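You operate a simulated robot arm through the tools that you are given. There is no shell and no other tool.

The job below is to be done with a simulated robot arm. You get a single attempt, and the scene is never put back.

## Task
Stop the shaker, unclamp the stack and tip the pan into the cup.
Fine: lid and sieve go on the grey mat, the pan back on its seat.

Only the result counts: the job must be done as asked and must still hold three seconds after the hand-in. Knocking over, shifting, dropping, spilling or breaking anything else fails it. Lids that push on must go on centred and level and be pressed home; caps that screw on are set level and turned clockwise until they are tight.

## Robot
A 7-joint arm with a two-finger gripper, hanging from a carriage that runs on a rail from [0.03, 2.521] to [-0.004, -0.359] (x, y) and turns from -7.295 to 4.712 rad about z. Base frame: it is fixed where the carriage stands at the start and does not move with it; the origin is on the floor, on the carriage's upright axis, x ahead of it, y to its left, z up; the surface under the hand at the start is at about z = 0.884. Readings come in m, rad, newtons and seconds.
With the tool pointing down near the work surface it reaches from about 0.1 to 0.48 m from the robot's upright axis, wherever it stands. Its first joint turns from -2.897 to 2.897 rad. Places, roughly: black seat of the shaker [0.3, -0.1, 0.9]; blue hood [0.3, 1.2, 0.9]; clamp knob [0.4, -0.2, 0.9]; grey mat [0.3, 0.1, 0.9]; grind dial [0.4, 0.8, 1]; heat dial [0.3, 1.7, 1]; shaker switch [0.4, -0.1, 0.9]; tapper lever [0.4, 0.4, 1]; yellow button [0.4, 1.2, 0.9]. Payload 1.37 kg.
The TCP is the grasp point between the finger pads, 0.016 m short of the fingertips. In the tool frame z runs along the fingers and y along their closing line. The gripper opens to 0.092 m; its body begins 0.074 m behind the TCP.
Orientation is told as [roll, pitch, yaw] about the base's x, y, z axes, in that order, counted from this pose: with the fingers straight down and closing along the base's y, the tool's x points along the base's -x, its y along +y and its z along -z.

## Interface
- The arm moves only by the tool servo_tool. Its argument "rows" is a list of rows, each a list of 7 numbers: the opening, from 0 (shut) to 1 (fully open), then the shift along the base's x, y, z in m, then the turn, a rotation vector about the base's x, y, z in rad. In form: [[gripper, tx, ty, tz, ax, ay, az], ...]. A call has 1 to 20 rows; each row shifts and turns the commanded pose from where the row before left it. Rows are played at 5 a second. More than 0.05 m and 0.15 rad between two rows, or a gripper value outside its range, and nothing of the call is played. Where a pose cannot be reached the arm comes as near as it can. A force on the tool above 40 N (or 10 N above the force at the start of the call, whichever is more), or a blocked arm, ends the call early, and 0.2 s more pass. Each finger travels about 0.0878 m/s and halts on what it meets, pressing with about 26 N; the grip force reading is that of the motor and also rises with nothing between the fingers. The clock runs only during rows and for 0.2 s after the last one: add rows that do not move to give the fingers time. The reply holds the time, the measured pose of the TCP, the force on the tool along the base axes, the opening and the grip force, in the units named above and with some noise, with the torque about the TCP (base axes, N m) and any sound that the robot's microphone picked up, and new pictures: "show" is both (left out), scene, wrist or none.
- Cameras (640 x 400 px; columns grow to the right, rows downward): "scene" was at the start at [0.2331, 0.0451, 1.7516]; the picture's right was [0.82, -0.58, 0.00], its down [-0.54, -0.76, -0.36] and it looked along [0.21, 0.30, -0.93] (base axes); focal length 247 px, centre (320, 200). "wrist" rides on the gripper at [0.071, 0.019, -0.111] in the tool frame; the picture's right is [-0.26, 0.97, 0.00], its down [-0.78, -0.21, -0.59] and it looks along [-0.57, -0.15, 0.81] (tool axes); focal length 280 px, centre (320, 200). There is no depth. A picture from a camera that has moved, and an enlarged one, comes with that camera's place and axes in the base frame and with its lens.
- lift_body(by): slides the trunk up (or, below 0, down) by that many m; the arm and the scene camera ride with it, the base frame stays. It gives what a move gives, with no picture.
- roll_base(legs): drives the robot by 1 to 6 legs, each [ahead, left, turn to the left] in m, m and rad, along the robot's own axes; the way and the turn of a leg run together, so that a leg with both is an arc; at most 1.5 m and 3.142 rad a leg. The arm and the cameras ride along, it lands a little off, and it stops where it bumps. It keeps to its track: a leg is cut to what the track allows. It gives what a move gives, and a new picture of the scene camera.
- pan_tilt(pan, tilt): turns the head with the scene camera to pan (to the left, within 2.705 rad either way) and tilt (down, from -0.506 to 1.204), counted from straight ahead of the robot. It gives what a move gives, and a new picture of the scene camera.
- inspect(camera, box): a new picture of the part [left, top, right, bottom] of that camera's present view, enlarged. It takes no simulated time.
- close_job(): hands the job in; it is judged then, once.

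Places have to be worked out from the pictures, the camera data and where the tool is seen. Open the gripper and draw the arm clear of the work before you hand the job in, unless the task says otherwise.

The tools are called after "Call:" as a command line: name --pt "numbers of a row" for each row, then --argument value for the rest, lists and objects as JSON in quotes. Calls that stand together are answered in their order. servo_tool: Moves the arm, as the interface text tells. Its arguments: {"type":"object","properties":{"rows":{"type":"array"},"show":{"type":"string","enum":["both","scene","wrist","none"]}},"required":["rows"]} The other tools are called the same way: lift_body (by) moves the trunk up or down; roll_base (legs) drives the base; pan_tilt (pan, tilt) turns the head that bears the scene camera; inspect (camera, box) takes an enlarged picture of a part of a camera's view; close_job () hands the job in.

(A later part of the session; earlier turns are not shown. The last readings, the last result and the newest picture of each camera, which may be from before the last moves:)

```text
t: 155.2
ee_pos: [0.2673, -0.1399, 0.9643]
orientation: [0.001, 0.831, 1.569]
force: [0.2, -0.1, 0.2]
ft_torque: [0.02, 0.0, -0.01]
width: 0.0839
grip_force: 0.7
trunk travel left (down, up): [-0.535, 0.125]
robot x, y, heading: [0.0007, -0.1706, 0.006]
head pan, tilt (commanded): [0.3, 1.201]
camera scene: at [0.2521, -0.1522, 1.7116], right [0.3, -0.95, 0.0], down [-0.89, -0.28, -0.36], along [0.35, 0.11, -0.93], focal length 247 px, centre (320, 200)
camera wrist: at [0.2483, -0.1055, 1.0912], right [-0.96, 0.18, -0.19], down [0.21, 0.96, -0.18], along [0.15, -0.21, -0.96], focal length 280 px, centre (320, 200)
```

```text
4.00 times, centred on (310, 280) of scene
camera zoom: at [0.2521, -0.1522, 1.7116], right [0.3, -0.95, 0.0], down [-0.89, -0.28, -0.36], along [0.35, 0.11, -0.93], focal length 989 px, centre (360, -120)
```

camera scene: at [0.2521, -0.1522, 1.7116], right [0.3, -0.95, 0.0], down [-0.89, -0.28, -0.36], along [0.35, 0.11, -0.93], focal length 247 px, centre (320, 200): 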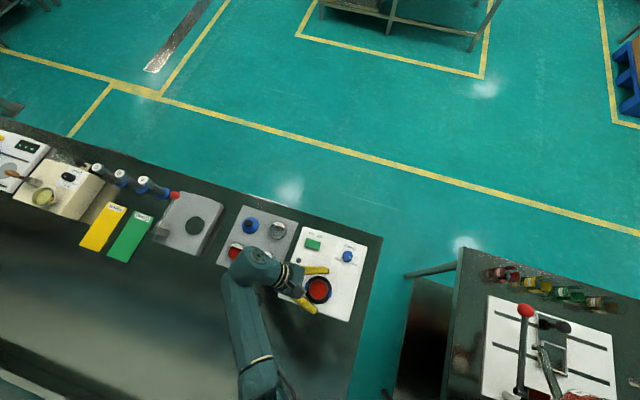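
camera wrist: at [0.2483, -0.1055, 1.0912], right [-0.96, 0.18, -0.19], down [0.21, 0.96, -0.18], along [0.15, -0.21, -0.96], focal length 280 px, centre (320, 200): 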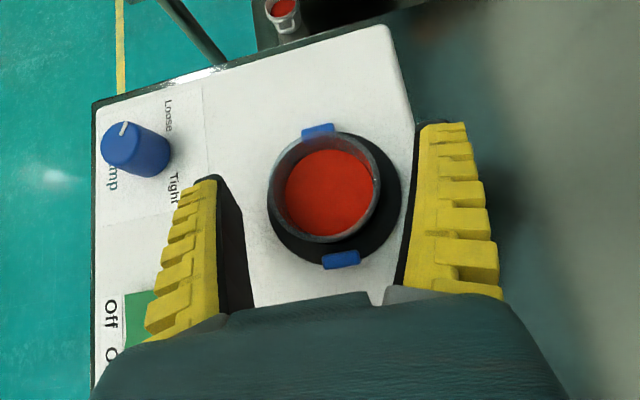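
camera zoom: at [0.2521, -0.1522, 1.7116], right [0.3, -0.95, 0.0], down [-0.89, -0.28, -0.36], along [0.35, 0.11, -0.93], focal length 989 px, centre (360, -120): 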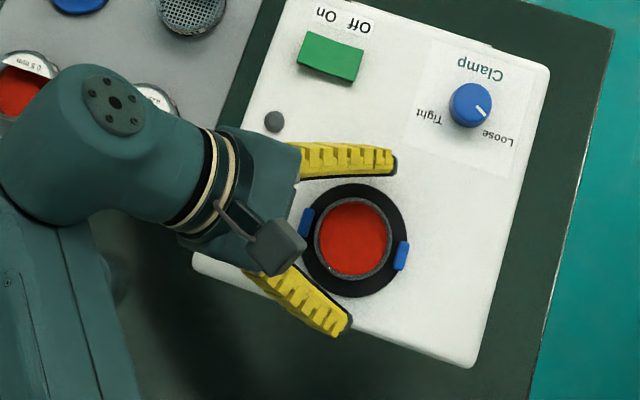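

The fingers straddle the pan cleanly. I make the last small correction (down 7 mm), then close gently onto the pan wall.

Call:
servo_tool --pt "0.9 -0.0012 -0.001 -0.004 0 0 0" --pt "0.9 0 0 -0.003 0 0 0" --pt "0.9 0 0 0 0 0 0" --show "none"

Call:
servo_tool --pt "0.75 0 0 0 0 0 0" --pt "0.65 0 0 0 0 0 0" --pt "0.5 0 0 0 0 0 0" --pt "0.3 0 0 0 0 0 0" --pt "0.3 0 0 0 0 0 0" --show "both"

Call:
inspect --camera "wrist" --box '[200, 100, 440, 300]'

```text
t: 156.1
ee_pos: [0.2638, -0.141, 0.9567]
orientation: [-0.001, 0.831, 1.571]
force: [0.1, 0.1, 0.0]
ft_torque: [-0.02, -0.01, 0.04]
width: 0.0838
grip_force: 0.2
trunk travel left (down, up): [-0.535, 0.125]
robot x, y, heading: [0.0011, -0.1671, 0.005]
head pan, tilt (commanded): [0.3, 1.201]
```

```text
t: 157.2
ee_pos: [0.2647, -0.1409, 0.9575]
orientation: [-0.003, 0.831, 1.57]
force: [-1.3, 0.6, 3.2]
ft_torque: [-0.03, -0.01, -0.01]
width: 0.05
grip_force: 25.7
trunk travel left (down, up): [-0.535, 0.125]
robot x, y, heading: [-0.0013, -0.1716, 0.006]
head pan, tilt (commanded): [0.3, 1.201]
camera scene: at [0.2521, -0.1522, 1.7117], right [0.3, -0.95, 0.0], down [-0.89, -0.28, -0.36], along [0.35, 0.11, -0.93], focal length 247 px, centre (320, 200)
camera wrist: at [0.2463, -0.1069, 1.0839], right [-0.96, 0.18, -0.19], down [0.21, 0.96, -0.18], along [0.15, -0.21, -0.96], focal length 280 px, centre (320, 200)
```

scene: 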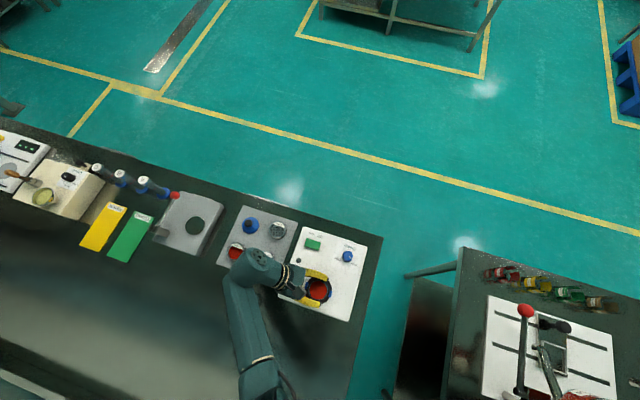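
wrist: 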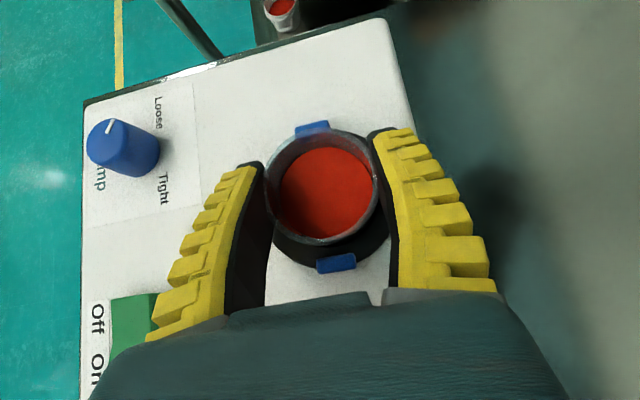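

```text
2.00 times, centred on (320, 200) of wrist
camera zoom: at [0.2463, -0.1069, 1.0839], right [-0.96, 0.18, -0.19], down [0.21, 0.96, -0.18], along [0.15, -0.21, -0.96], focal length 561 px, centre (320, 200)
```

zoom: 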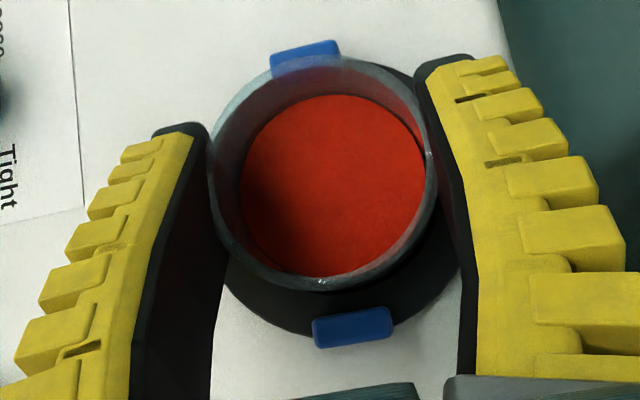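

The pan is held at 26 N. I lift it slowly straight up and check it stays level.

Call:
servo_tool --pt "0.25 0 0 0 0 0 0" --pt "0.25 0 0 0.003 0 0 0" --pt "0.25 0 0 0.004 0 0 0" --pt "0.25 0 0 0.006 0 0 0" --pt "0.25 0 0 0.008 0 0 0" --pt "0.25 0 0 0.01 0 0 0" --pt "0.25 0 0 0 0 0 0" --show "both"

Call:
inspect --camera "wrist" --box '[200, 100, 440, 300]'

Call:
inspect --camera "scene" --box '[270, 240, 360, 320]'

```text
t: 158.8
ee_pos: [0.2663, -0.1405, 0.9902]
orientation: [0.0, 0.831, 1.569]
force: [0.8, 0.8, -0.7]
ft_torque: [-0.02, -0.02, 0.0]
width: 0.05
grip_force: 26.2
trunk travel left (down, up): [-0.535, 0.125]
robot x, y, heading: [-0.0023, -0.1682, 0.007]
head pan, tilt (commanded): [0.3, 1.201]
camera scene: at [0.2521, -0.1522, 1.7116], right [0.3, -0.95, 0.0], down [-0.89, -0.28, -0.36], along [0.35, 0.11, -0.93], focal length 247 px, centre (320, 200)
camera wrist: at [0.2475, -0.1065, 1.1157], right [-0.96, 0.18, -0.19], down [0.21, 0.96, -0.18], along [0.15, -0.21, -0.96], focal length 280 px, centre (320, 200)
```

scene: 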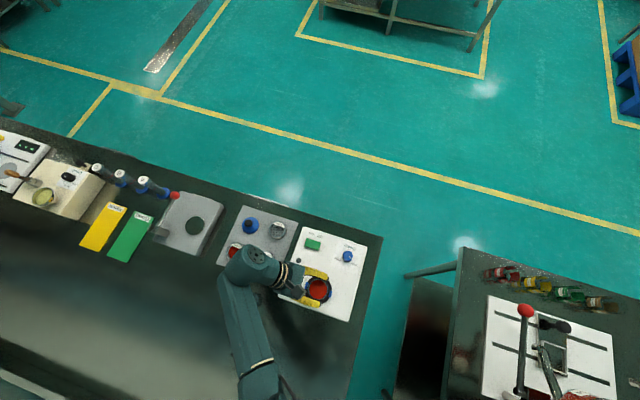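
wrist: 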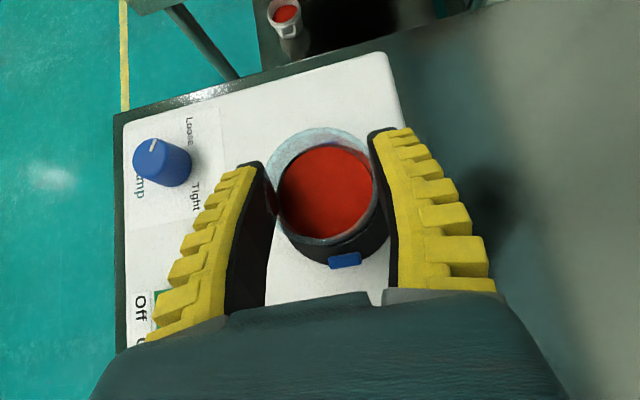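

```text
2.00 times, centred on (320, 200) of wrist
camera zoom: at [0.2475, -0.1065, 1.1157], right [-0.96, 0.18, -0.19], down [0.21, 0.96, -0.18], along [0.15, -0.21, -0.96], focal length 561 px, centre (320, 200)
```

zoom: 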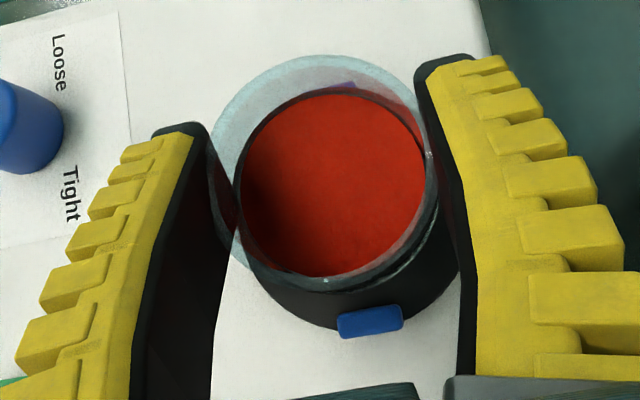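

```text
5.00 times, centred on (315, 280) of scene
camera zoom: at [0.2521, -0.1522, 1.7116], right [0.3, -0.95, 0.0], down [-0.89, -0.28, -0.36], along [0.35, 0.11, -0.93], focal length 1236 px, centre (345, -200)
```

zoom: 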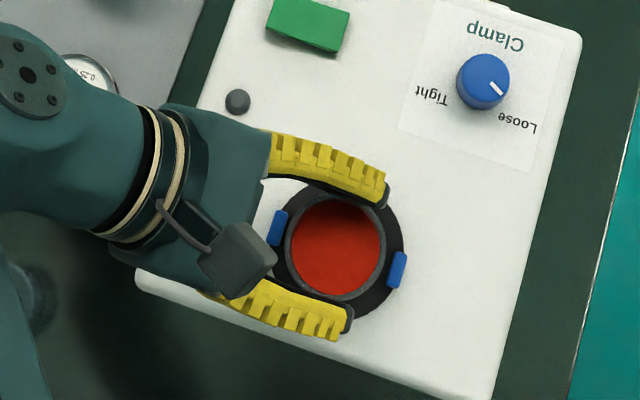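

The pan is level and secure. I raise a little more and carry it level to above the cup's +y side (TCP about (0.175, 0.072)).

Call:
servo_tool --pt "0.25 0 0 0.01 0 0 0" --pt "0.25 0 0.01 0.01 0 0 0" --pt "0.25 -0.008 0.02 0.002 0 0 0" --pt "0.25 -0.012 0.027 0 0 0 0" --pt "0.25 -0.012 0.027 0 0 0 0" --pt "0.25 -0.012 0.027 0 0 0 0" --pt "0.25 -0.012 0.027 0 0 0 0" --pt "0.25 -0.012 0.027 0 0 0 0" --pt "0.25 -0.012 0.025 0 0 0 0" --pt "0.25 -0.008 0.015 0 0 0 0" --pt "0.25 -0.002 0.007 0 0 0 0" --pt "0.25 0 0 0 0 0 0" --show "both"

Call:
inspect --camera "wrist" --box '[200, 100, 440, 300]'

```text
t: 161.4
ee_pos: [0.1749, 0.0714, 1.0087]
orientation: [0.0, 0.83, 1.568]
force: [0.7, -0.3, -0.3]
ft_torque: [-0.01, 0.01, 0.04]
width: 0.0502
grip_force: 26.3
trunk travel left (down, up): [-0.535, 0.125]
robot x, y, heading: [-0.0035, -0.1693, 0.006]
head pan, tilt (commanded): [0.3, 1.201]
camera scene: at [0.252, -0.1522, 1.7116], right [0.3, -0.95, 0.0], down [-0.89, -0.28, -0.36], along [0.35, 0.11, -0.93], focal length 247 px, centre (320, 200)
camera wrist: at [0.1562, 0.1049, 1.1358], right [-0.96, 0.18, -0.19], down [0.21, 0.96, -0.18], along [0.15, -0.21, -0.96], focal length 280 px, centre (320, 200)
```

scene: 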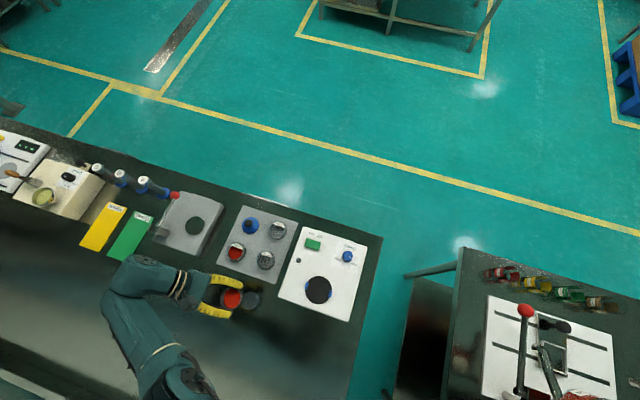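
wrist: 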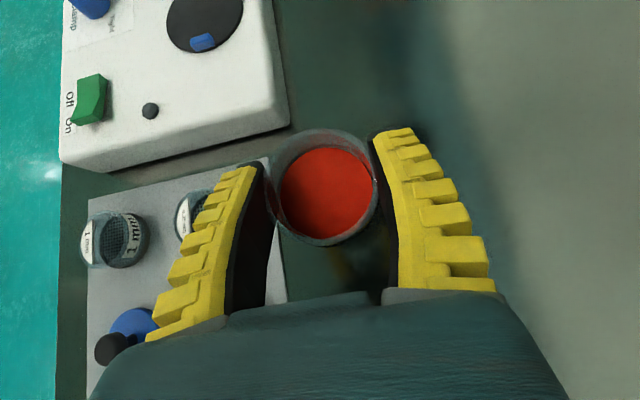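

```text
2.00 times, centred on (320, 200) of wrist
camera zoom: at [0.1562, 0.1049, 1.1358], right [-0.96, 0.18, -0.19], down [0.21, 0.96, -0.18], along [0.15, -0.21, -0.96], focal length 561 px, centre (320, 200)
```

zoom: 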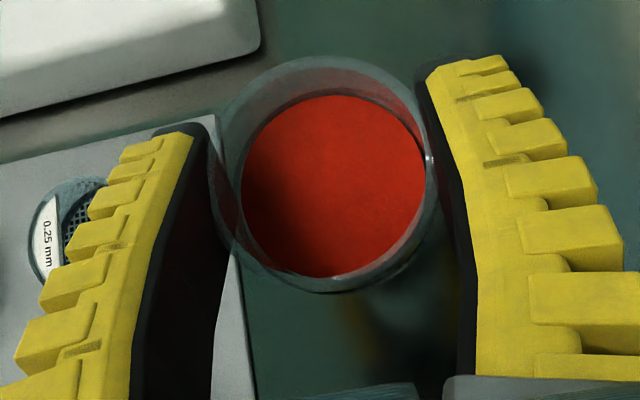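

Pan and fines are steady above the cup. I lower to pour height (z≈0.962) with the -y lip just over the cup, and take a look.

Call:
servo_tool --pt "0.25 0.0005 0.002 -0.015 0 0 0" --pt "0.25 0 0.002 -0.02 0 0 0" --pt "0.25 0 0 -0.012 0 0 0" --pt "0.25 0 0 0 0 0 0" --show "both"

Call:
inspect --camera "scene" --box '[180, 250, 290, 340]'

```text
t: 162.4
ee_pos: [0.1752, 0.0764, 0.963]
orientation: [0.001, 0.83, 1.57]
force: [0.1, 0.0, -1.0]
ft_torque: [0.01, 0.06, 0.03]
width: 0.05
grip_force: 25.8
trunk travel left (down, up): [-0.535, 0.125]
robot x, y, heading: [-0.0026, -0.1698, 0.005]
head pan, tilt (commanded): [0.3, 1.201]
camera scene: at [0.2521, -0.1522, 1.7116], right [0.3, -0.95, 0.0], down [-0.89, -0.28, -0.36], along [0.35, 0.11, -0.93], focal length 247 px, centre (320, 200)
camera wrist: at [0.1564, 0.1099, 1.0886], right [-0.96, 0.18, -0.19], down [0.21, 0.96, -0.18], along [0.15, -0.21, -0.96], focal length 280 px, centre (320, 200)
```

scene: 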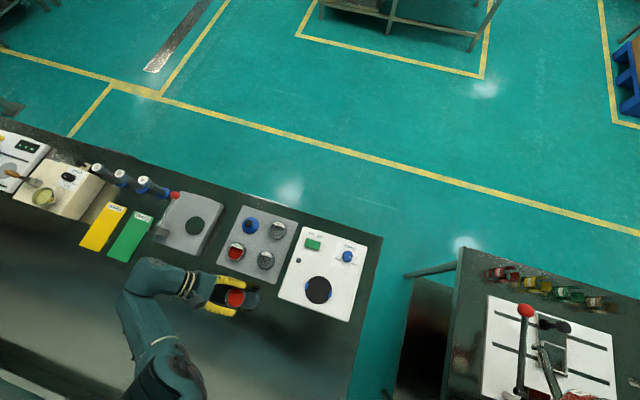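
wrist: 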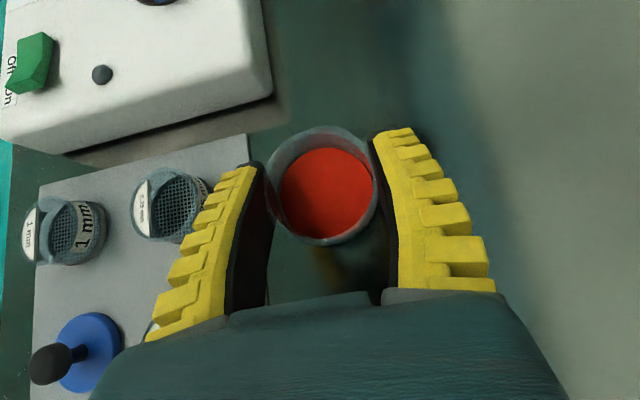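

```text
4.44 times, centred on (235, 295) of scene
camera zoom: at [0.2521, -0.1522, 1.7116], right [0.3, -0.95, 0.0], down [-0.89, -0.28, -0.36], along [0.35, 0.11, -0.93], focal length 1099 px, centre (698, -222)
```

zoom: 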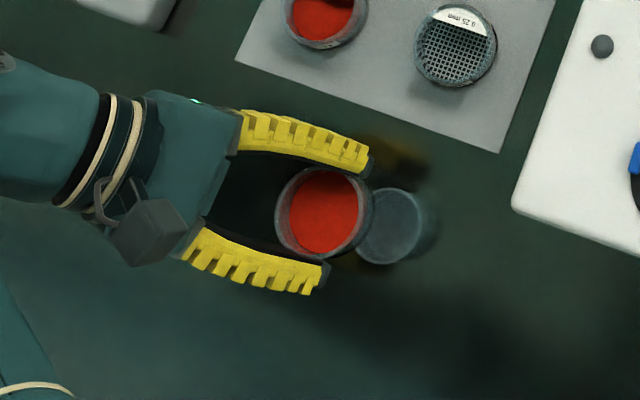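

The relative placement is right: pan centre 30 mm to +y of the cup centre, same x, so its lip is over the cup's mouth. I start tipping slowly to about 0.4 rad.

Call:
servo_tool --pt "0.25 0 0.0002 0 0.1 0 0" --pt "0.25 0 -0.0001 0 0.1 0 0" --pt "0.25 0 -0.0004 0 0.1 0 0" --pt "0.25 0 -0.0006 0 0.1 0 0" --pt "0.25 0 0 0 0 0 0" --show "both"

Call:
inspect --camera "scene" --box '[180, 250, 290, 340]'

```text
t: 163.7
ee_pos: [0.1747, 0.074, 0.9633]
orientation: [0.0, 0.431, 1.569]
force: [0.7, 0.3, -1.2]
ft_torque: [-0.02, 0.0, 0.0]
width: 0.0501
grip_force: 26.2
trunk travel left (down, up): [-0.535, 0.125]
robot x, y, heading: [-0.0016, -0.1672, 0.007]
head pan, tilt (commanded): [0.3, 1.201]
camera scene: at [0.252, -0.1522, 1.7116], right [0.3, -0.95, 0.0], down [-0.89, -0.28, -0.36], along [0.35, 0.11, -0.93], focal length 247 px, centre (320, 200)
camera wrist: at [0.1563, 0.0558, 1.0926], right [-0.96, 0.24, -0.11], down [0.21, 0.95, 0.21], along [0.15, 0.18, -0.97], focal length 280 px, centre (320, 200)
```

scene: 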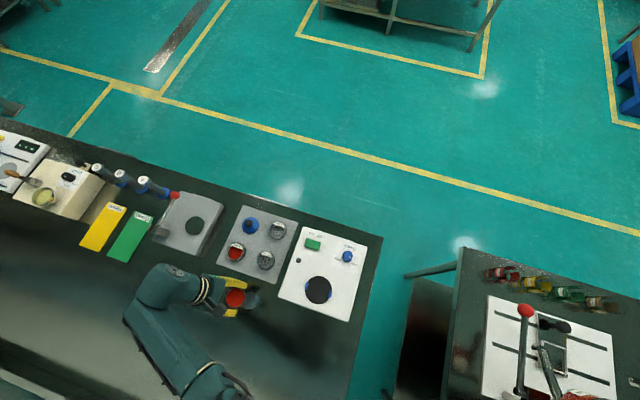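
wrist: 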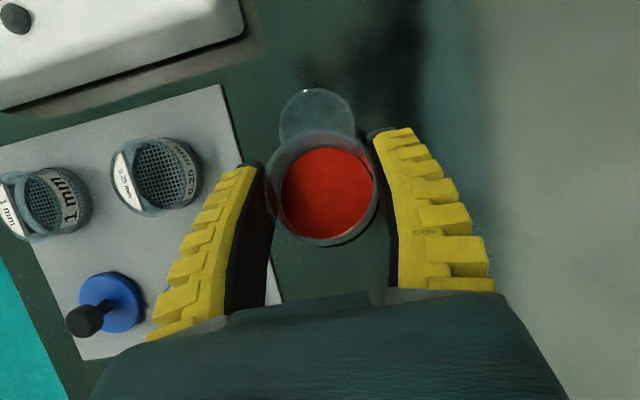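

```text
4.44 times, centred on (235, 295) of scene
camera zoom: at [0.252, -0.1522, 1.7116], right [0.3, -0.95, 0.0], down [-0.89, -0.28, -0.36], along [0.35, 0.11, -0.93], focal length 1099 px, centre (698, -222)
```

zoom: 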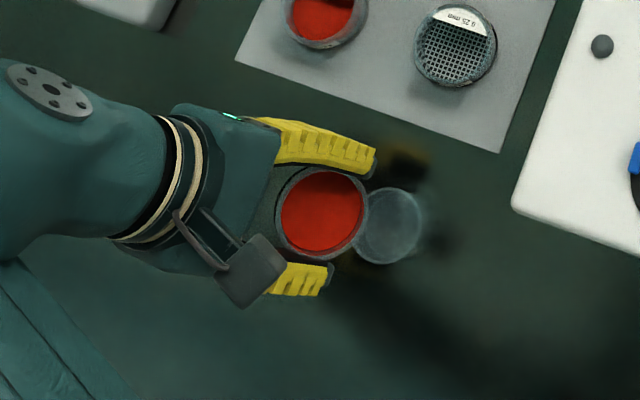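

At 0.4 rad nothing has moved yet and the lip sits over the cup. I continue slowly to about 1.0 rad.

Call:
servo_tool --pt "0.25 0 -0.0006 0 0.075 0 0" --pt "0.25 0 -0.0008 0 0.075 0 0" --pt "0.25 0 -0.0009 0 0.075 0 0" --pt "0.25 0 -0.0011 0 0.075 0 0" --pt "0.25 0 -0.0012 0 0.075 0 0" --pt "0.25 0 -0.0013 0 0.075 0 0" --pt "0.25 0 -0.0014 0 0.075 0 0" --pt "0.25 0 -0.0015 0 0.075 0 0" --pt "0.25 0 0 0 0 0 0" --show "both"

Call:
inspect --camera "scene" --box '[180, 250, 290, 340]'

Call:
inspect --camera "wrist" --box '[230, 60, 410, 250]'

```text
t: 165.7
ee_pos: [0.1753, 0.0646, 0.9629]
orientation: [0.001, -0.171, 1.569]
force: [-0.6, 0.5, -0.4]
ft_torque: [0.02, -0.02, -0.01]
width: 0.0498
grip_force: 25.6
trunk travel left (down, up): [-0.535, 0.125]
robot x, y, heading: [0.0028, -0.1681, 0.008]
head pan, tilt (commanded): [0.3, 1.201]
camera scene: at [0.252, -0.1522, 1.7116], right [0.3, -0.95, 0.0], down [-0.89, -0.28, -0.36], along [0.35, 0.11, -0.93], focal length 247 px, centre (320, 200)
camera wrist: at [0.1562, -0.0236, 1.0594], right [-0.96, 0.26, 0.05], down [0.21, 0.67, 0.71], along [0.15, 0.7, -0.7], focal length 280 px, centre (320, 200)
```

scene: 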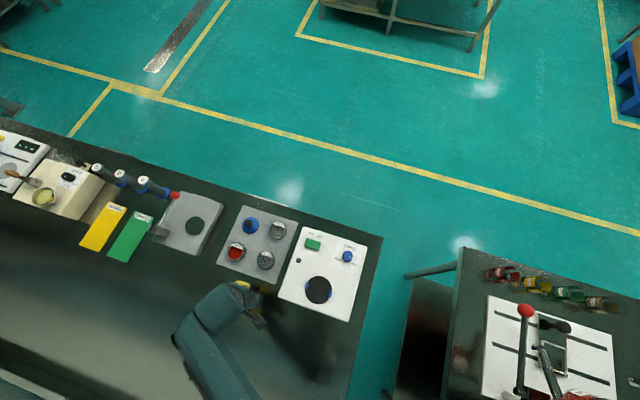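
wrist: 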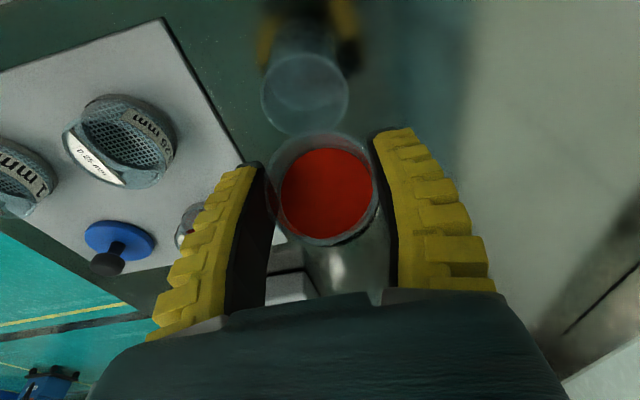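

```text
4.44 times, centred on (235, 295) of scene
camera zoom: at [0.252, -0.1522, 1.7116], right [0.3, -0.95, 0.0], down [-0.89, -0.28, -0.36], along [0.35, 0.11, -0.93], focal length 1099 px, centre (698, -222)
```

zoom: 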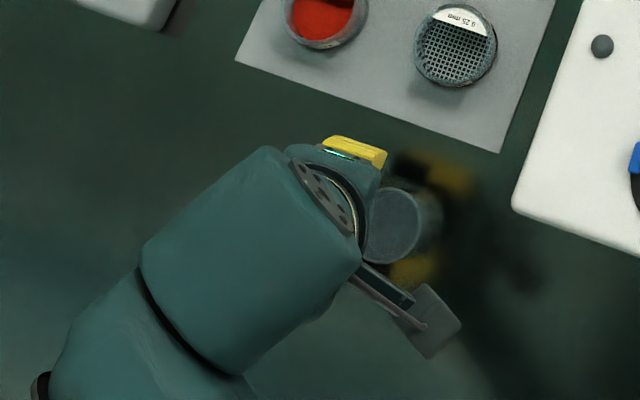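

```text
2.11 times, centred on (320, 155) of wrist
camera zoom: at [0.1562, -0.0236, 1.0594], right [-0.96, 0.26, 0.05], down [0.21, 0.67, 0.71], along [0.15, 0.7, -0.7], focal length 590 px, centre (320, 295)
```

zoom: 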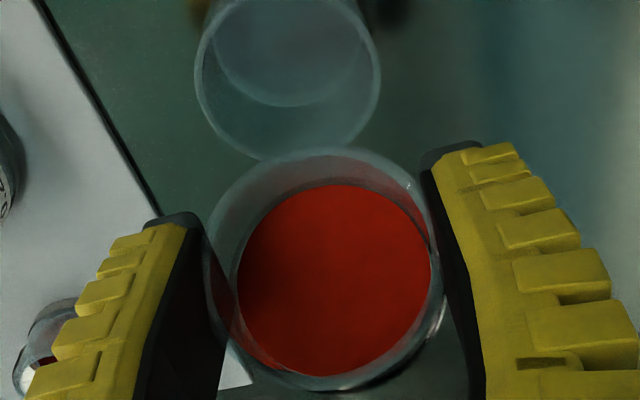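

At 57° the fines still hold together; the lip is about 5 mm to the +y side of the cup centre, well inside. I continue slowly, lowering slightly.

Call:
servo_tool --pt "0.25 0 -0.0011 -0.0008 0.05 0 0" --pt "0.25 0 -0.0011 -0.0008 0.05 0 0" --pt "0.25 0 -0.0012 -0.0008 0.05 0 0" --pt "0.25 0 -0.0012 -0.0008 0.05 0 0" --pt "0.25 0 -0.0012 -0.0008 0.05 0 0" --pt "0.25 0 0 0 0 0 0" --show "wrist"

Call:
inspect --camera "wrist" --box '[230, 40, 410, 250]'

```text
t: 167.1
ee_pos: [0.1742, 0.06, 0.9588]
orientation: [0.002, -0.421, 1.569]
force: [0.6, -0.2, -0.2]
ft_torque: [0.0, 0.0, -0.04]
width: 0.0498
grip_force: 26.0
trunk travel left (down, up): [-0.535, 0.125]
robot x, y, heading: [-0.0023, -0.1684, 0.008]
head pan, tilt (commanded): [0.3, 1.201]
camera wrist: at [0.1557, -0.0497, 1.0307], right [-0.96, 0.24, 0.11], down [0.21, 0.47, 0.86], along [0.15, 0.85, -0.51], focal length 280 px, centre (320, 200)
```

wrist: 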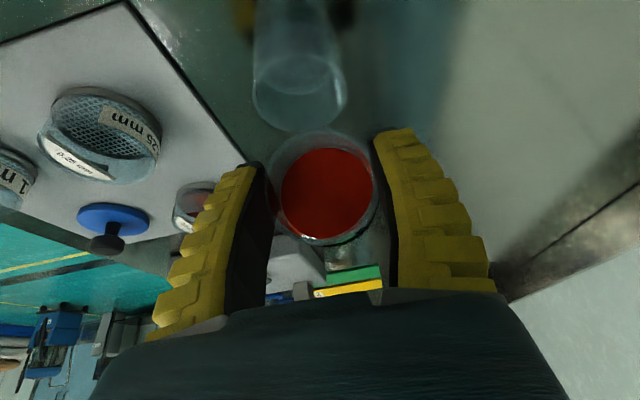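

```text
1.90 times, centred on (320, 145) of wrist
camera zoom: at [0.1557, -0.0497, 1.0307], right [-0.96, 0.24, 0.11], down [0.21, 0.47, 0.86], along [0.15, 0.85, -0.51], focal length 534 px, centre (320, 305)
```

zoom: 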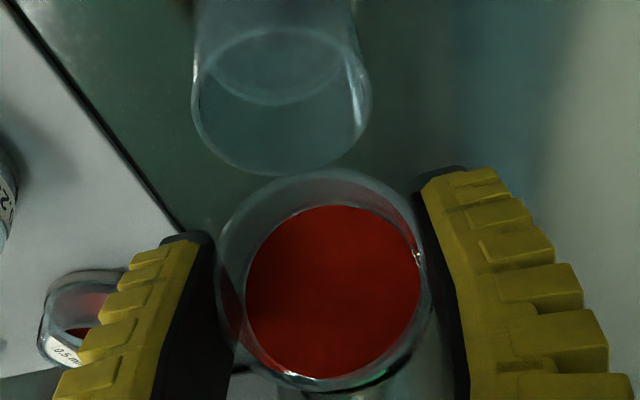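

At 72° still no flow. The refined cup centre is (0.1755, 0.044), rim z 0.910; the lip is about 5 mm toward +y of it. I continue in small steps past 90°.

Call:
servo_tool --pt "0.25 0.0004 -0.0013 -0.0007 0.05 0 0" --pt "0.25 0.0004 -0.0013 -0.0007 0.05 0 0" --pt "0.25 0 -0.0013 -0.0007 0.05 0 0" --pt "0.25 0 -0.0013 -0.0007 0.05 0 0" --pt "0.25 0 -0.0013 -0.0007 0.05 0 0" --pt "0.25 0 0 0 0 0 0" --show "wrist"

Call:
inspect --camera "wrist" --box '[230, 40, 410, 250]'

```text
t: 168.4
ee_pos: [0.1759, 0.053, 0.9557]
orientation: [0.001, -0.671, 1.569]
force: [-0.2, 0.3, -0.5]
ft_torque: [0.01, -0.04, 0.02]
width: 0.0501
grip_force: 26.3
trunk travel left (down, up): [-0.535, 0.125]
robot x, y, heading: [0.0009, -0.171, 0.006]
head pan, tilt (commanded): [0.3, 1.201]
camera wrist: at [0.1568, -0.071, 0.9974], right [-0.96, 0.21, 0.16], down [0.21, 0.25, 0.95], along [0.15, 0.95, -0.28], focal length 280 px, centre (320, 200)
```

wrist: 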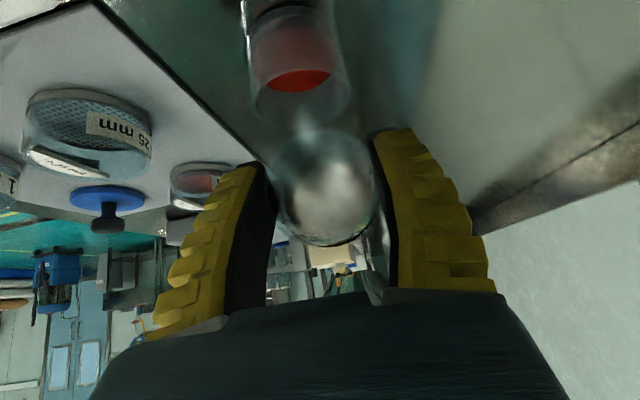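

```text
1.90 times, centred on (320, 145) of wrist
camera zoom: at [0.1568, -0.071, 0.9974], right [-0.96, 0.21, 0.16], down [0.21, 0.25, 0.95], along [0.15, 0.95, -0.28], focal length 534 px, centre (320, 305)
```

zoom: 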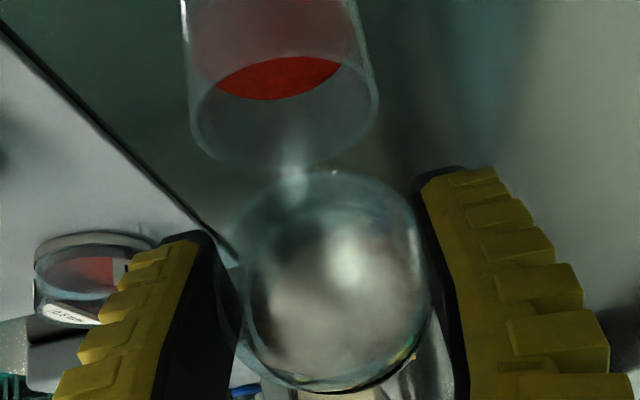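

The fines have gone: the pan is clear and the cup is now partly filled with red powder. I tip a bit further and hold to be sure the pan is empty.

Call:
servo_tool --pt "0.25 0 -0.0014 0 0.06 0 0" --pt "0.25 0 -0.0014 0 0.06 0 0" --pt "0.25 0 -0.0014 0 0.06 0 0" --pt "0.25 0 -0.0014 0 0.06 0 0" --pt "0.25 0 0 0 0 0 0" --pt "0.25 0 0 0 0 0 0" --pt "0.25 0 0 0 0 0 0" --pt "0.25 0 0 0 0 0 0" --show "both"

Call:
inspect --camera "wrist" --box '[230, 20, 410, 250]'

Call:
inspect --camera "scene" --box '[180, 250, 290, 340]'

```text
t: 170.2
ee_pos: [0.1757, 0.0472, 0.9555]
orientation: [0.002, -0.911, 1.569]
force: [-0.3, -0.5, -0.9]
ft_torque: [0.0, 0.05, -0.04]
width: 0.05
grip_force: 26.7
trunk travel left (down, up): [-0.535, 0.125]
robot x, y, heading: [-0.0025, -0.17, 0.01]
head pan, tilt (commanded): [0.3, 1.201]
camera scene: at [0.2521, -0.1522, 1.7116], right [0.3, -0.95, 0.0], down [-0.89, -0.28, -0.36], along [0.35, 0.11, -0.93], focal length 247 px, centre (320, 200)
camera wrist: at [0.1571, -0.0836, 0.9661], right [-0.96, 0.16, 0.21], down [0.21, 0.01, 0.98], along [0.15, 0.99, -0.05], focal length 280 px, centre (320, 200)
```

scene: 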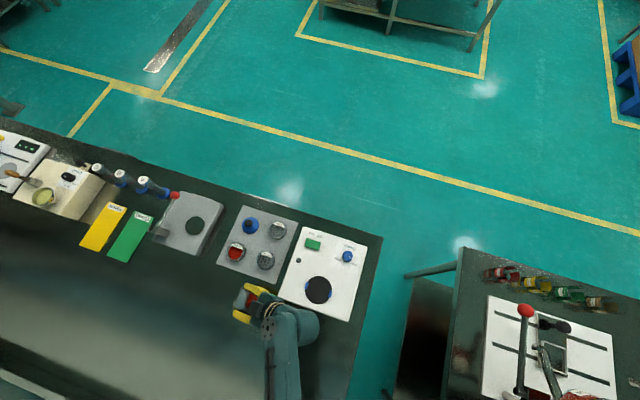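
wrist: 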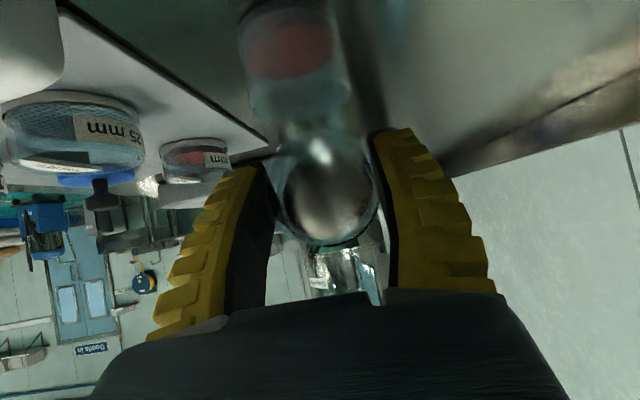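

```text
1.74 times, centred on (320, 135) of wrist
camera zoom: at [0.1571, -0.0836, 0.9661], right [-0.96, 0.16, 0.21], down [0.21, 0.01, 0.98], along [0.15, 0.99, -0.05], focal length 488 px, centre (320, 313)
```

zoom: 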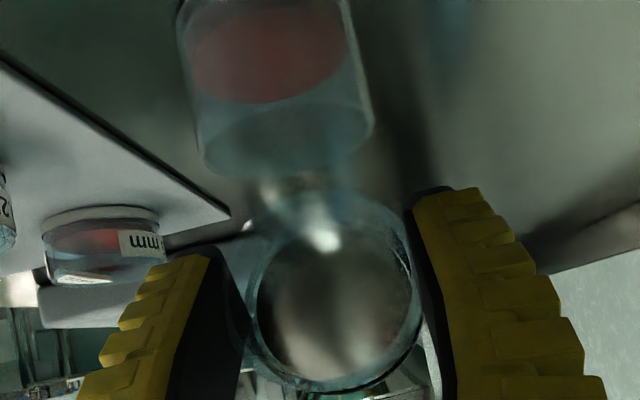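

```text
4.44 times, centred on (235, 295) of scene
camera zoom: at [0.2521, -0.1522, 1.7116], right [0.3, -0.95, 0.0], down [-0.89, -0.28, -0.36], along [0.35, 0.11, -0.93], focal length 1099 px, centre (698, -222)
```

zoom: 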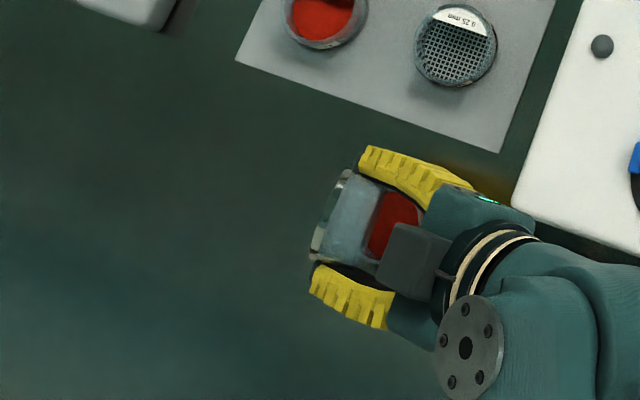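

No spill visible; the pan is empty. I raise slightly and swing the pan back to level.

Call:
servo_tool --pt "0.25 0 0 0.01 0 0 0" --pt "0.25 0 0 0.01 0 0 0" --pt "0.25 0 0.003 0.002 -0.145 0 0" --pt "0.25 0 0.003 0.002 -0.145 0 0" --pt "0.25 0 0.003 0.002 -0.145 0 0" --pt "0.25 0 0.003 0.002 -0.145 0 0" --pt "0.25 0 0.003 0.002 -0.145 0 0" --pt "0.25 0 0.003 0.002 -0.145 0 0" --pt "0.25 0 0.003 0.002 -0.145 0 0" --pt "0.25 0 0.003 0.002 -0.145 0 0" --pt "0.25 0 0.002 0.002 -0.145 0 0" --pt "0.25 0 0.002 0.002 -0.145 0 0" --pt "0.25 0 0 0.002 -0.145 0 0" --pt "0.25 0 0 0.002 -0.145 0 0" --pt "0.25 0 0 0 0 0 0" --show "both"

Call:
inspect --camera "scene" --box '[180, 250, 290, 340]'

Call:
inspect --camera "wrist" --box '[200, 100, 440, 300]'

```text
t: 173.4
ee_pos: [0.1749, 0.0752, 0.9986]
orientation: [-0.001, 0.833, 1.567]
force: [0.1, -0.1, -0.1]
ft_torque: [0.0, 0.0, -0.03]
width: 0.0499
grip_force: 25.7
trunk travel left (down, up): [-0.535, 0.125]
robot x, y, heading: [-0.0028, -0.1695, 0.002]
head pan, tilt (commanded): [0.3, 1.201]
camera scene: at [0.2521, -0.1522, 1.7117], right [0.3, -0.95, 0.0], down [-0.89, -0.28, -0.36], along [0.35, 0.11, -0.93], focal length 247 px, centre (320, 200)
camera wrist: at [0.1563, 0.1103, 1.1264], right [-0.96, 0.18, -0.19], down [0.21, 0.96, -0.18], along [0.16, -0.21, -0.96], focal length 280 px, centre (320, 200)
```

scene: 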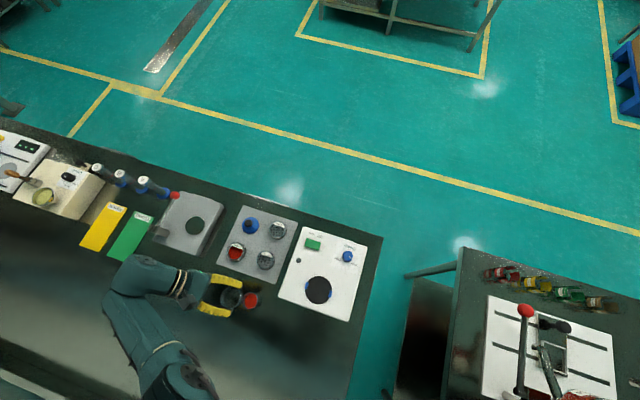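
wrist: 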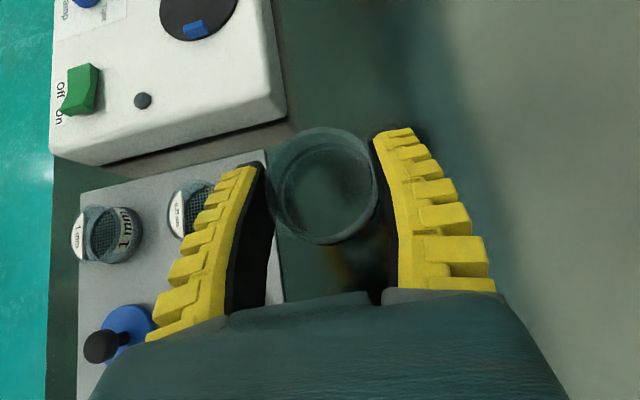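

```text
4.44 times, centred on (235, 295) of scene
camera zoom: at [0.2521, -0.1522, 1.7117], right [0.3, -0.95, 0.0], down [-0.89, -0.28, -0.36], along [0.35, 0.11, -0.93], focal length 1099 px, centre (698, -222)
```

zoom: 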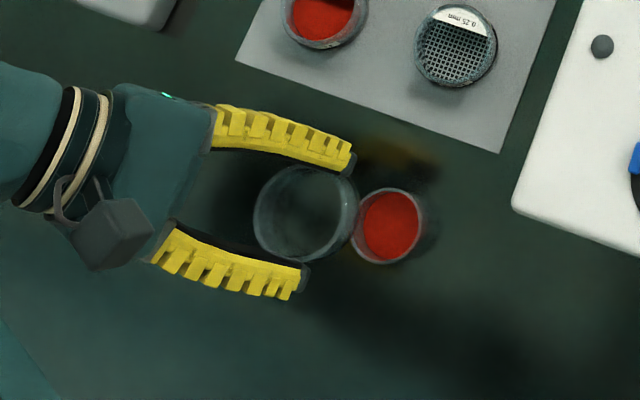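

```text
2.00 times, centred on (320, 200) of wrist
camera zoom: at [0.1563, 0.1103, 1.1264], right [-0.96, 0.18, -0.19], down [0.21, 0.96, -0.18], along [0.16, -0.21, -0.96], focal length 561 px, centre (320, 200)
```

zoom: 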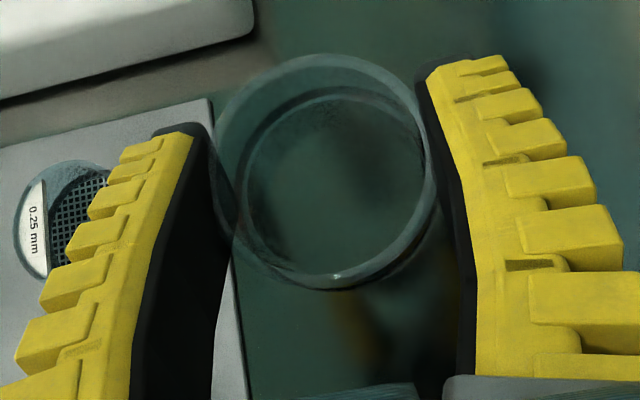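

The cup holds the red fines, the pan is empty and nothing spilled. I carry the level pan back above its seat.

Call:
servo_tool --pt "0.25 0 0 0.01 0 0 0" --pt "0.25 0.003 -0.01 0.003 0 0 0" --pt "0.25 0.01 -0.02 0 0 0 0" --pt "0.25 0.012 -0.028 0 0 0 0" --pt "0.25 0.012 -0.028 0 0 0 0" --pt "0.25 0.012 -0.028 0 0 0 0" --pt "0.25 0.012 -0.028 0 0 0 0" --pt "0.25 0.012 -0.028 0 0 0 0" --pt "0.25 0.012 -0.025 0 0 0 0" --pt "0.25 0.005 -0.016 0 0 0 0" --pt "0.25 0 -0.0062 0 0 0 0" --pt "0.25 0 0 0 0 0 0" --show "both"

Call:
inspect --camera "wrist" --box '[200, 100, 440, 300]'

Call:
inspect --camera "scene" --box '[200, 230, 360, 340]'

```text
t: 176.1
ee_pos: [0.2626, -0.1418, 1.0119]
orientation: [-0.001, 0.831, 1.569]
force: [0.1, 0.4, 0.3]
ft_torque: [0.01, 0.02, -0.02]
width: 0.0496
grip_force: 26.3
trunk travel left (down, up): [-0.535, 0.125]
robot x, y, heading: [-0.0006, -0.1721, 0.007]
head pan, tilt (commanded): [0.3, 1.201]
camera scene: at [0.252, -0.1522, 1.7116], right [0.3, -0.95, 0.0], down [-0.89, -0.28, -0.36], along [0.35, 0.11, -0.93], focal length 247 px, centre (320, 200)
camera wrist: at [0.2445, -0.1086, 1.1385], right [-0.96, 0.18, -0.19], down [0.21, 0.96, -0.18], along [0.15, -0.21, -0.96], focal length 280 px, centre (320, 200)
```

scene: 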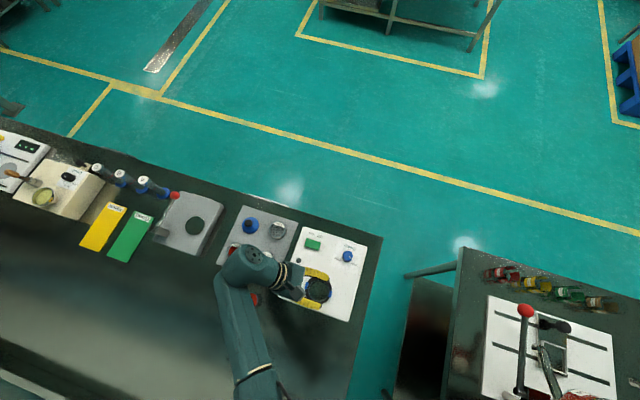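
wrist: 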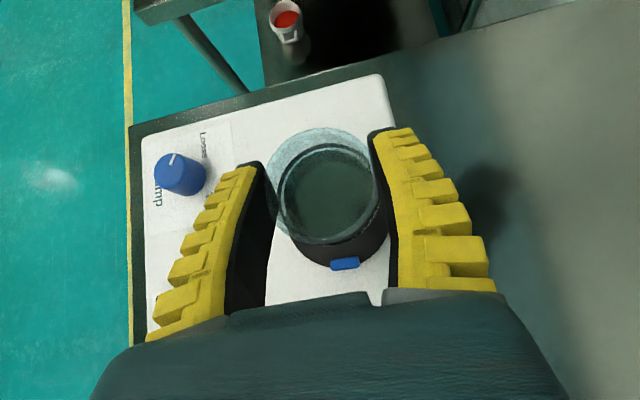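

```text
2.00 times, centred on (320, 200) of wrist
camera zoom: at [0.2445, -0.1086, 1.1385], right [-0.96, 0.18, -0.19], down [0.21, 0.96, -0.18], along [0.15, -0.21, -0.96], focal length 561 px, centre (320, 200)
```

zoom: 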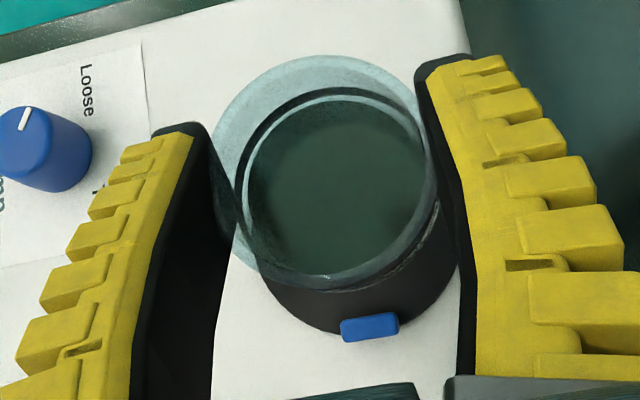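

```text
3.64 times, centred on (280, 285) of scene
camera zoom: at [0.252, -0.1522, 1.7116], right [0.3, -0.95, 0.0], down [-0.89, -0.28, -0.36], along [0.35, 0.11, -0.93], focal length 899 px, centre (466, -109)
```

zoom: 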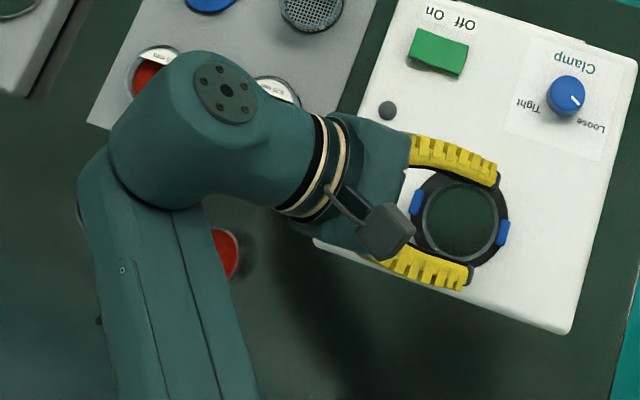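

I correct by about 2 mm in x and y to match the original seat position and descend most of the way.

Call:
servo_tool --pt "0.25 0.0018 0.0017 -0.01 0 0 0" --pt "0.25 0 0 -0.015 0 0 0" --pt "0.25 0 0 -0.012 0 0 0" --pt "0.25 0 0 0 0 0 0" --show "wrist"

Call:
inspect --camera "wrist" --box '[200, 100, 440, 300]'

Call:
inspect --camera "scene" --box '[290, 260, 350, 310]'

```text
t: 177.1
ee_pos: [0.2681, -0.14, 0.9742]
orientation: [-0.003, 0.83, 1.568]
force: [0.0, 1.1, -1.0]
ft_torque: [0.02, -0.02, 0.01]
width: 0.0499
grip_force: 26.6
trunk travel left (down, up): [-0.535, 0.125]
robot x, y, heading: [0.0041, -0.1716, 0.007]
head pan, tilt (commanded): [0.3, 1.201]
camera wrist: at [0.2486, -0.1055, 1.1009], right [-0.96, 0.18, -0.19], down [0.21, 0.96, -0.18], along [0.15, -0.21, -0.96], focal length 280 px, centre (320, 200)
```

wrist: 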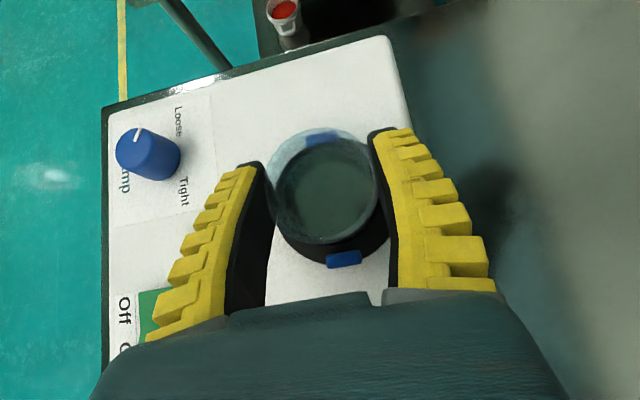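

```text
2.00 times, centred on (320, 200) of wrist
camera zoom: at [0.2486, -0.1055, 1.1009], right [-0.96, 0.18, -0.19], down [0.21, 0.96, -0.18], along [0.15, -0.21, -0.96], focal length 561 px, centre (320, 200)
```

zoom: 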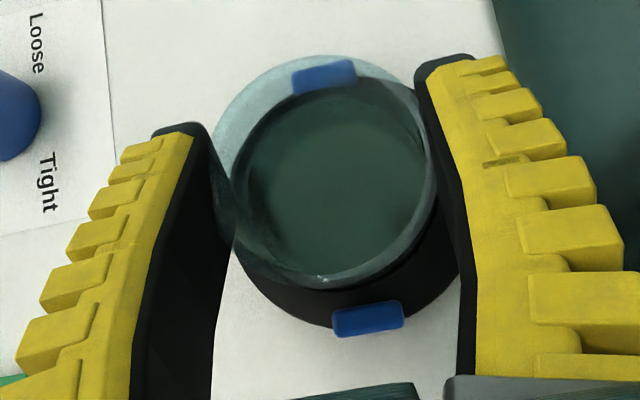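

```text
8.00 times, centred on (320, 285) of scene
camera zoom: at [0.2521, -0.1522, 1.7116], right [0.3, -0.95, 0.0], down [-0.89, -0.28, -0.36], along [0.35, 0.11, -0.93], focal length 1978 px, centre (320, -480)
```

zoom: 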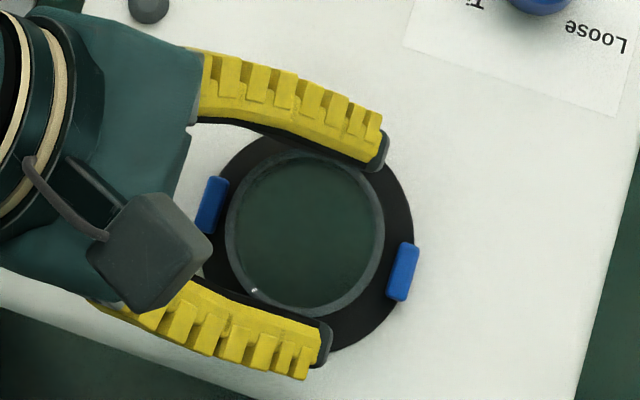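

Comparing rim and clips with the pictures at pick-up, the pan is about 1.6 mm too far in +x and 0.8 mm in +y. I correct that and lower in small steps, watching for seat contact.

Call:
servo_tool --pt "0.25 -0.0016 -0.0008 -0.005 0 0 0" --pt "0.25 0 0 -0.005 0 0 0" --pt "0.25 0 0 -0.003 0 0 0" --pt "0.25 0 0 0 0 0 0" --show "wrist"

Call:
inspect --camera "wrist" --box '[200, 100, 440, 300]'

```text
t: 178.1
ee_pos: [0.2662, -0.1412, 0.9612]
orientation: [-0.001, 0.831, 1.568]
force: [0.6, -0.6, -1.3]
ft_torque: [0.02, -0.01, -0.01]
width: 0.0497
grip_force: 25.9
trunk travel left (down, up): [-0.535, 0.125]
robot x, y, heading: [-0.0009, -0.168, 0.007]
head pan, tilt (commanded): [0.3, 1.201]
camera wrist: at [0.2474, -0.107, 1.0878], right [-0.96, 0.18, -0.19], down [0.21, 0.96, -0.18], along [0.15, -0.21, -0.96], focal length 280 px, centre (320, 200)
```

wrist: 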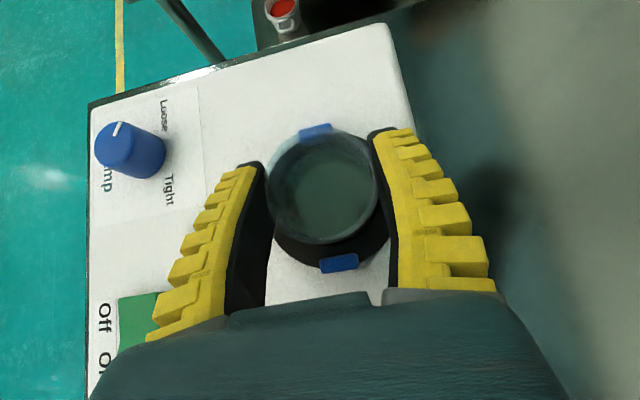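

```text
2.00 times, centred on (320, 200) of wrist
camera zoom: at [0.2474, -0.107, 1.0878], right [-0.96, 0.18, -0.19], down [0.21, 0.96, -0.18], along [0.15, -0.21, -0.96], focal length 561 px, centre (320, 200)
```

zoom: 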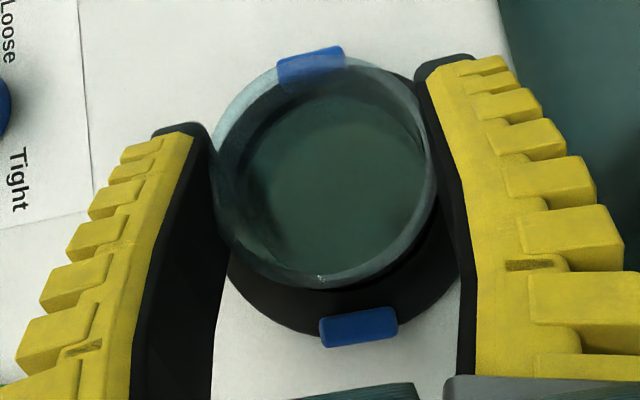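

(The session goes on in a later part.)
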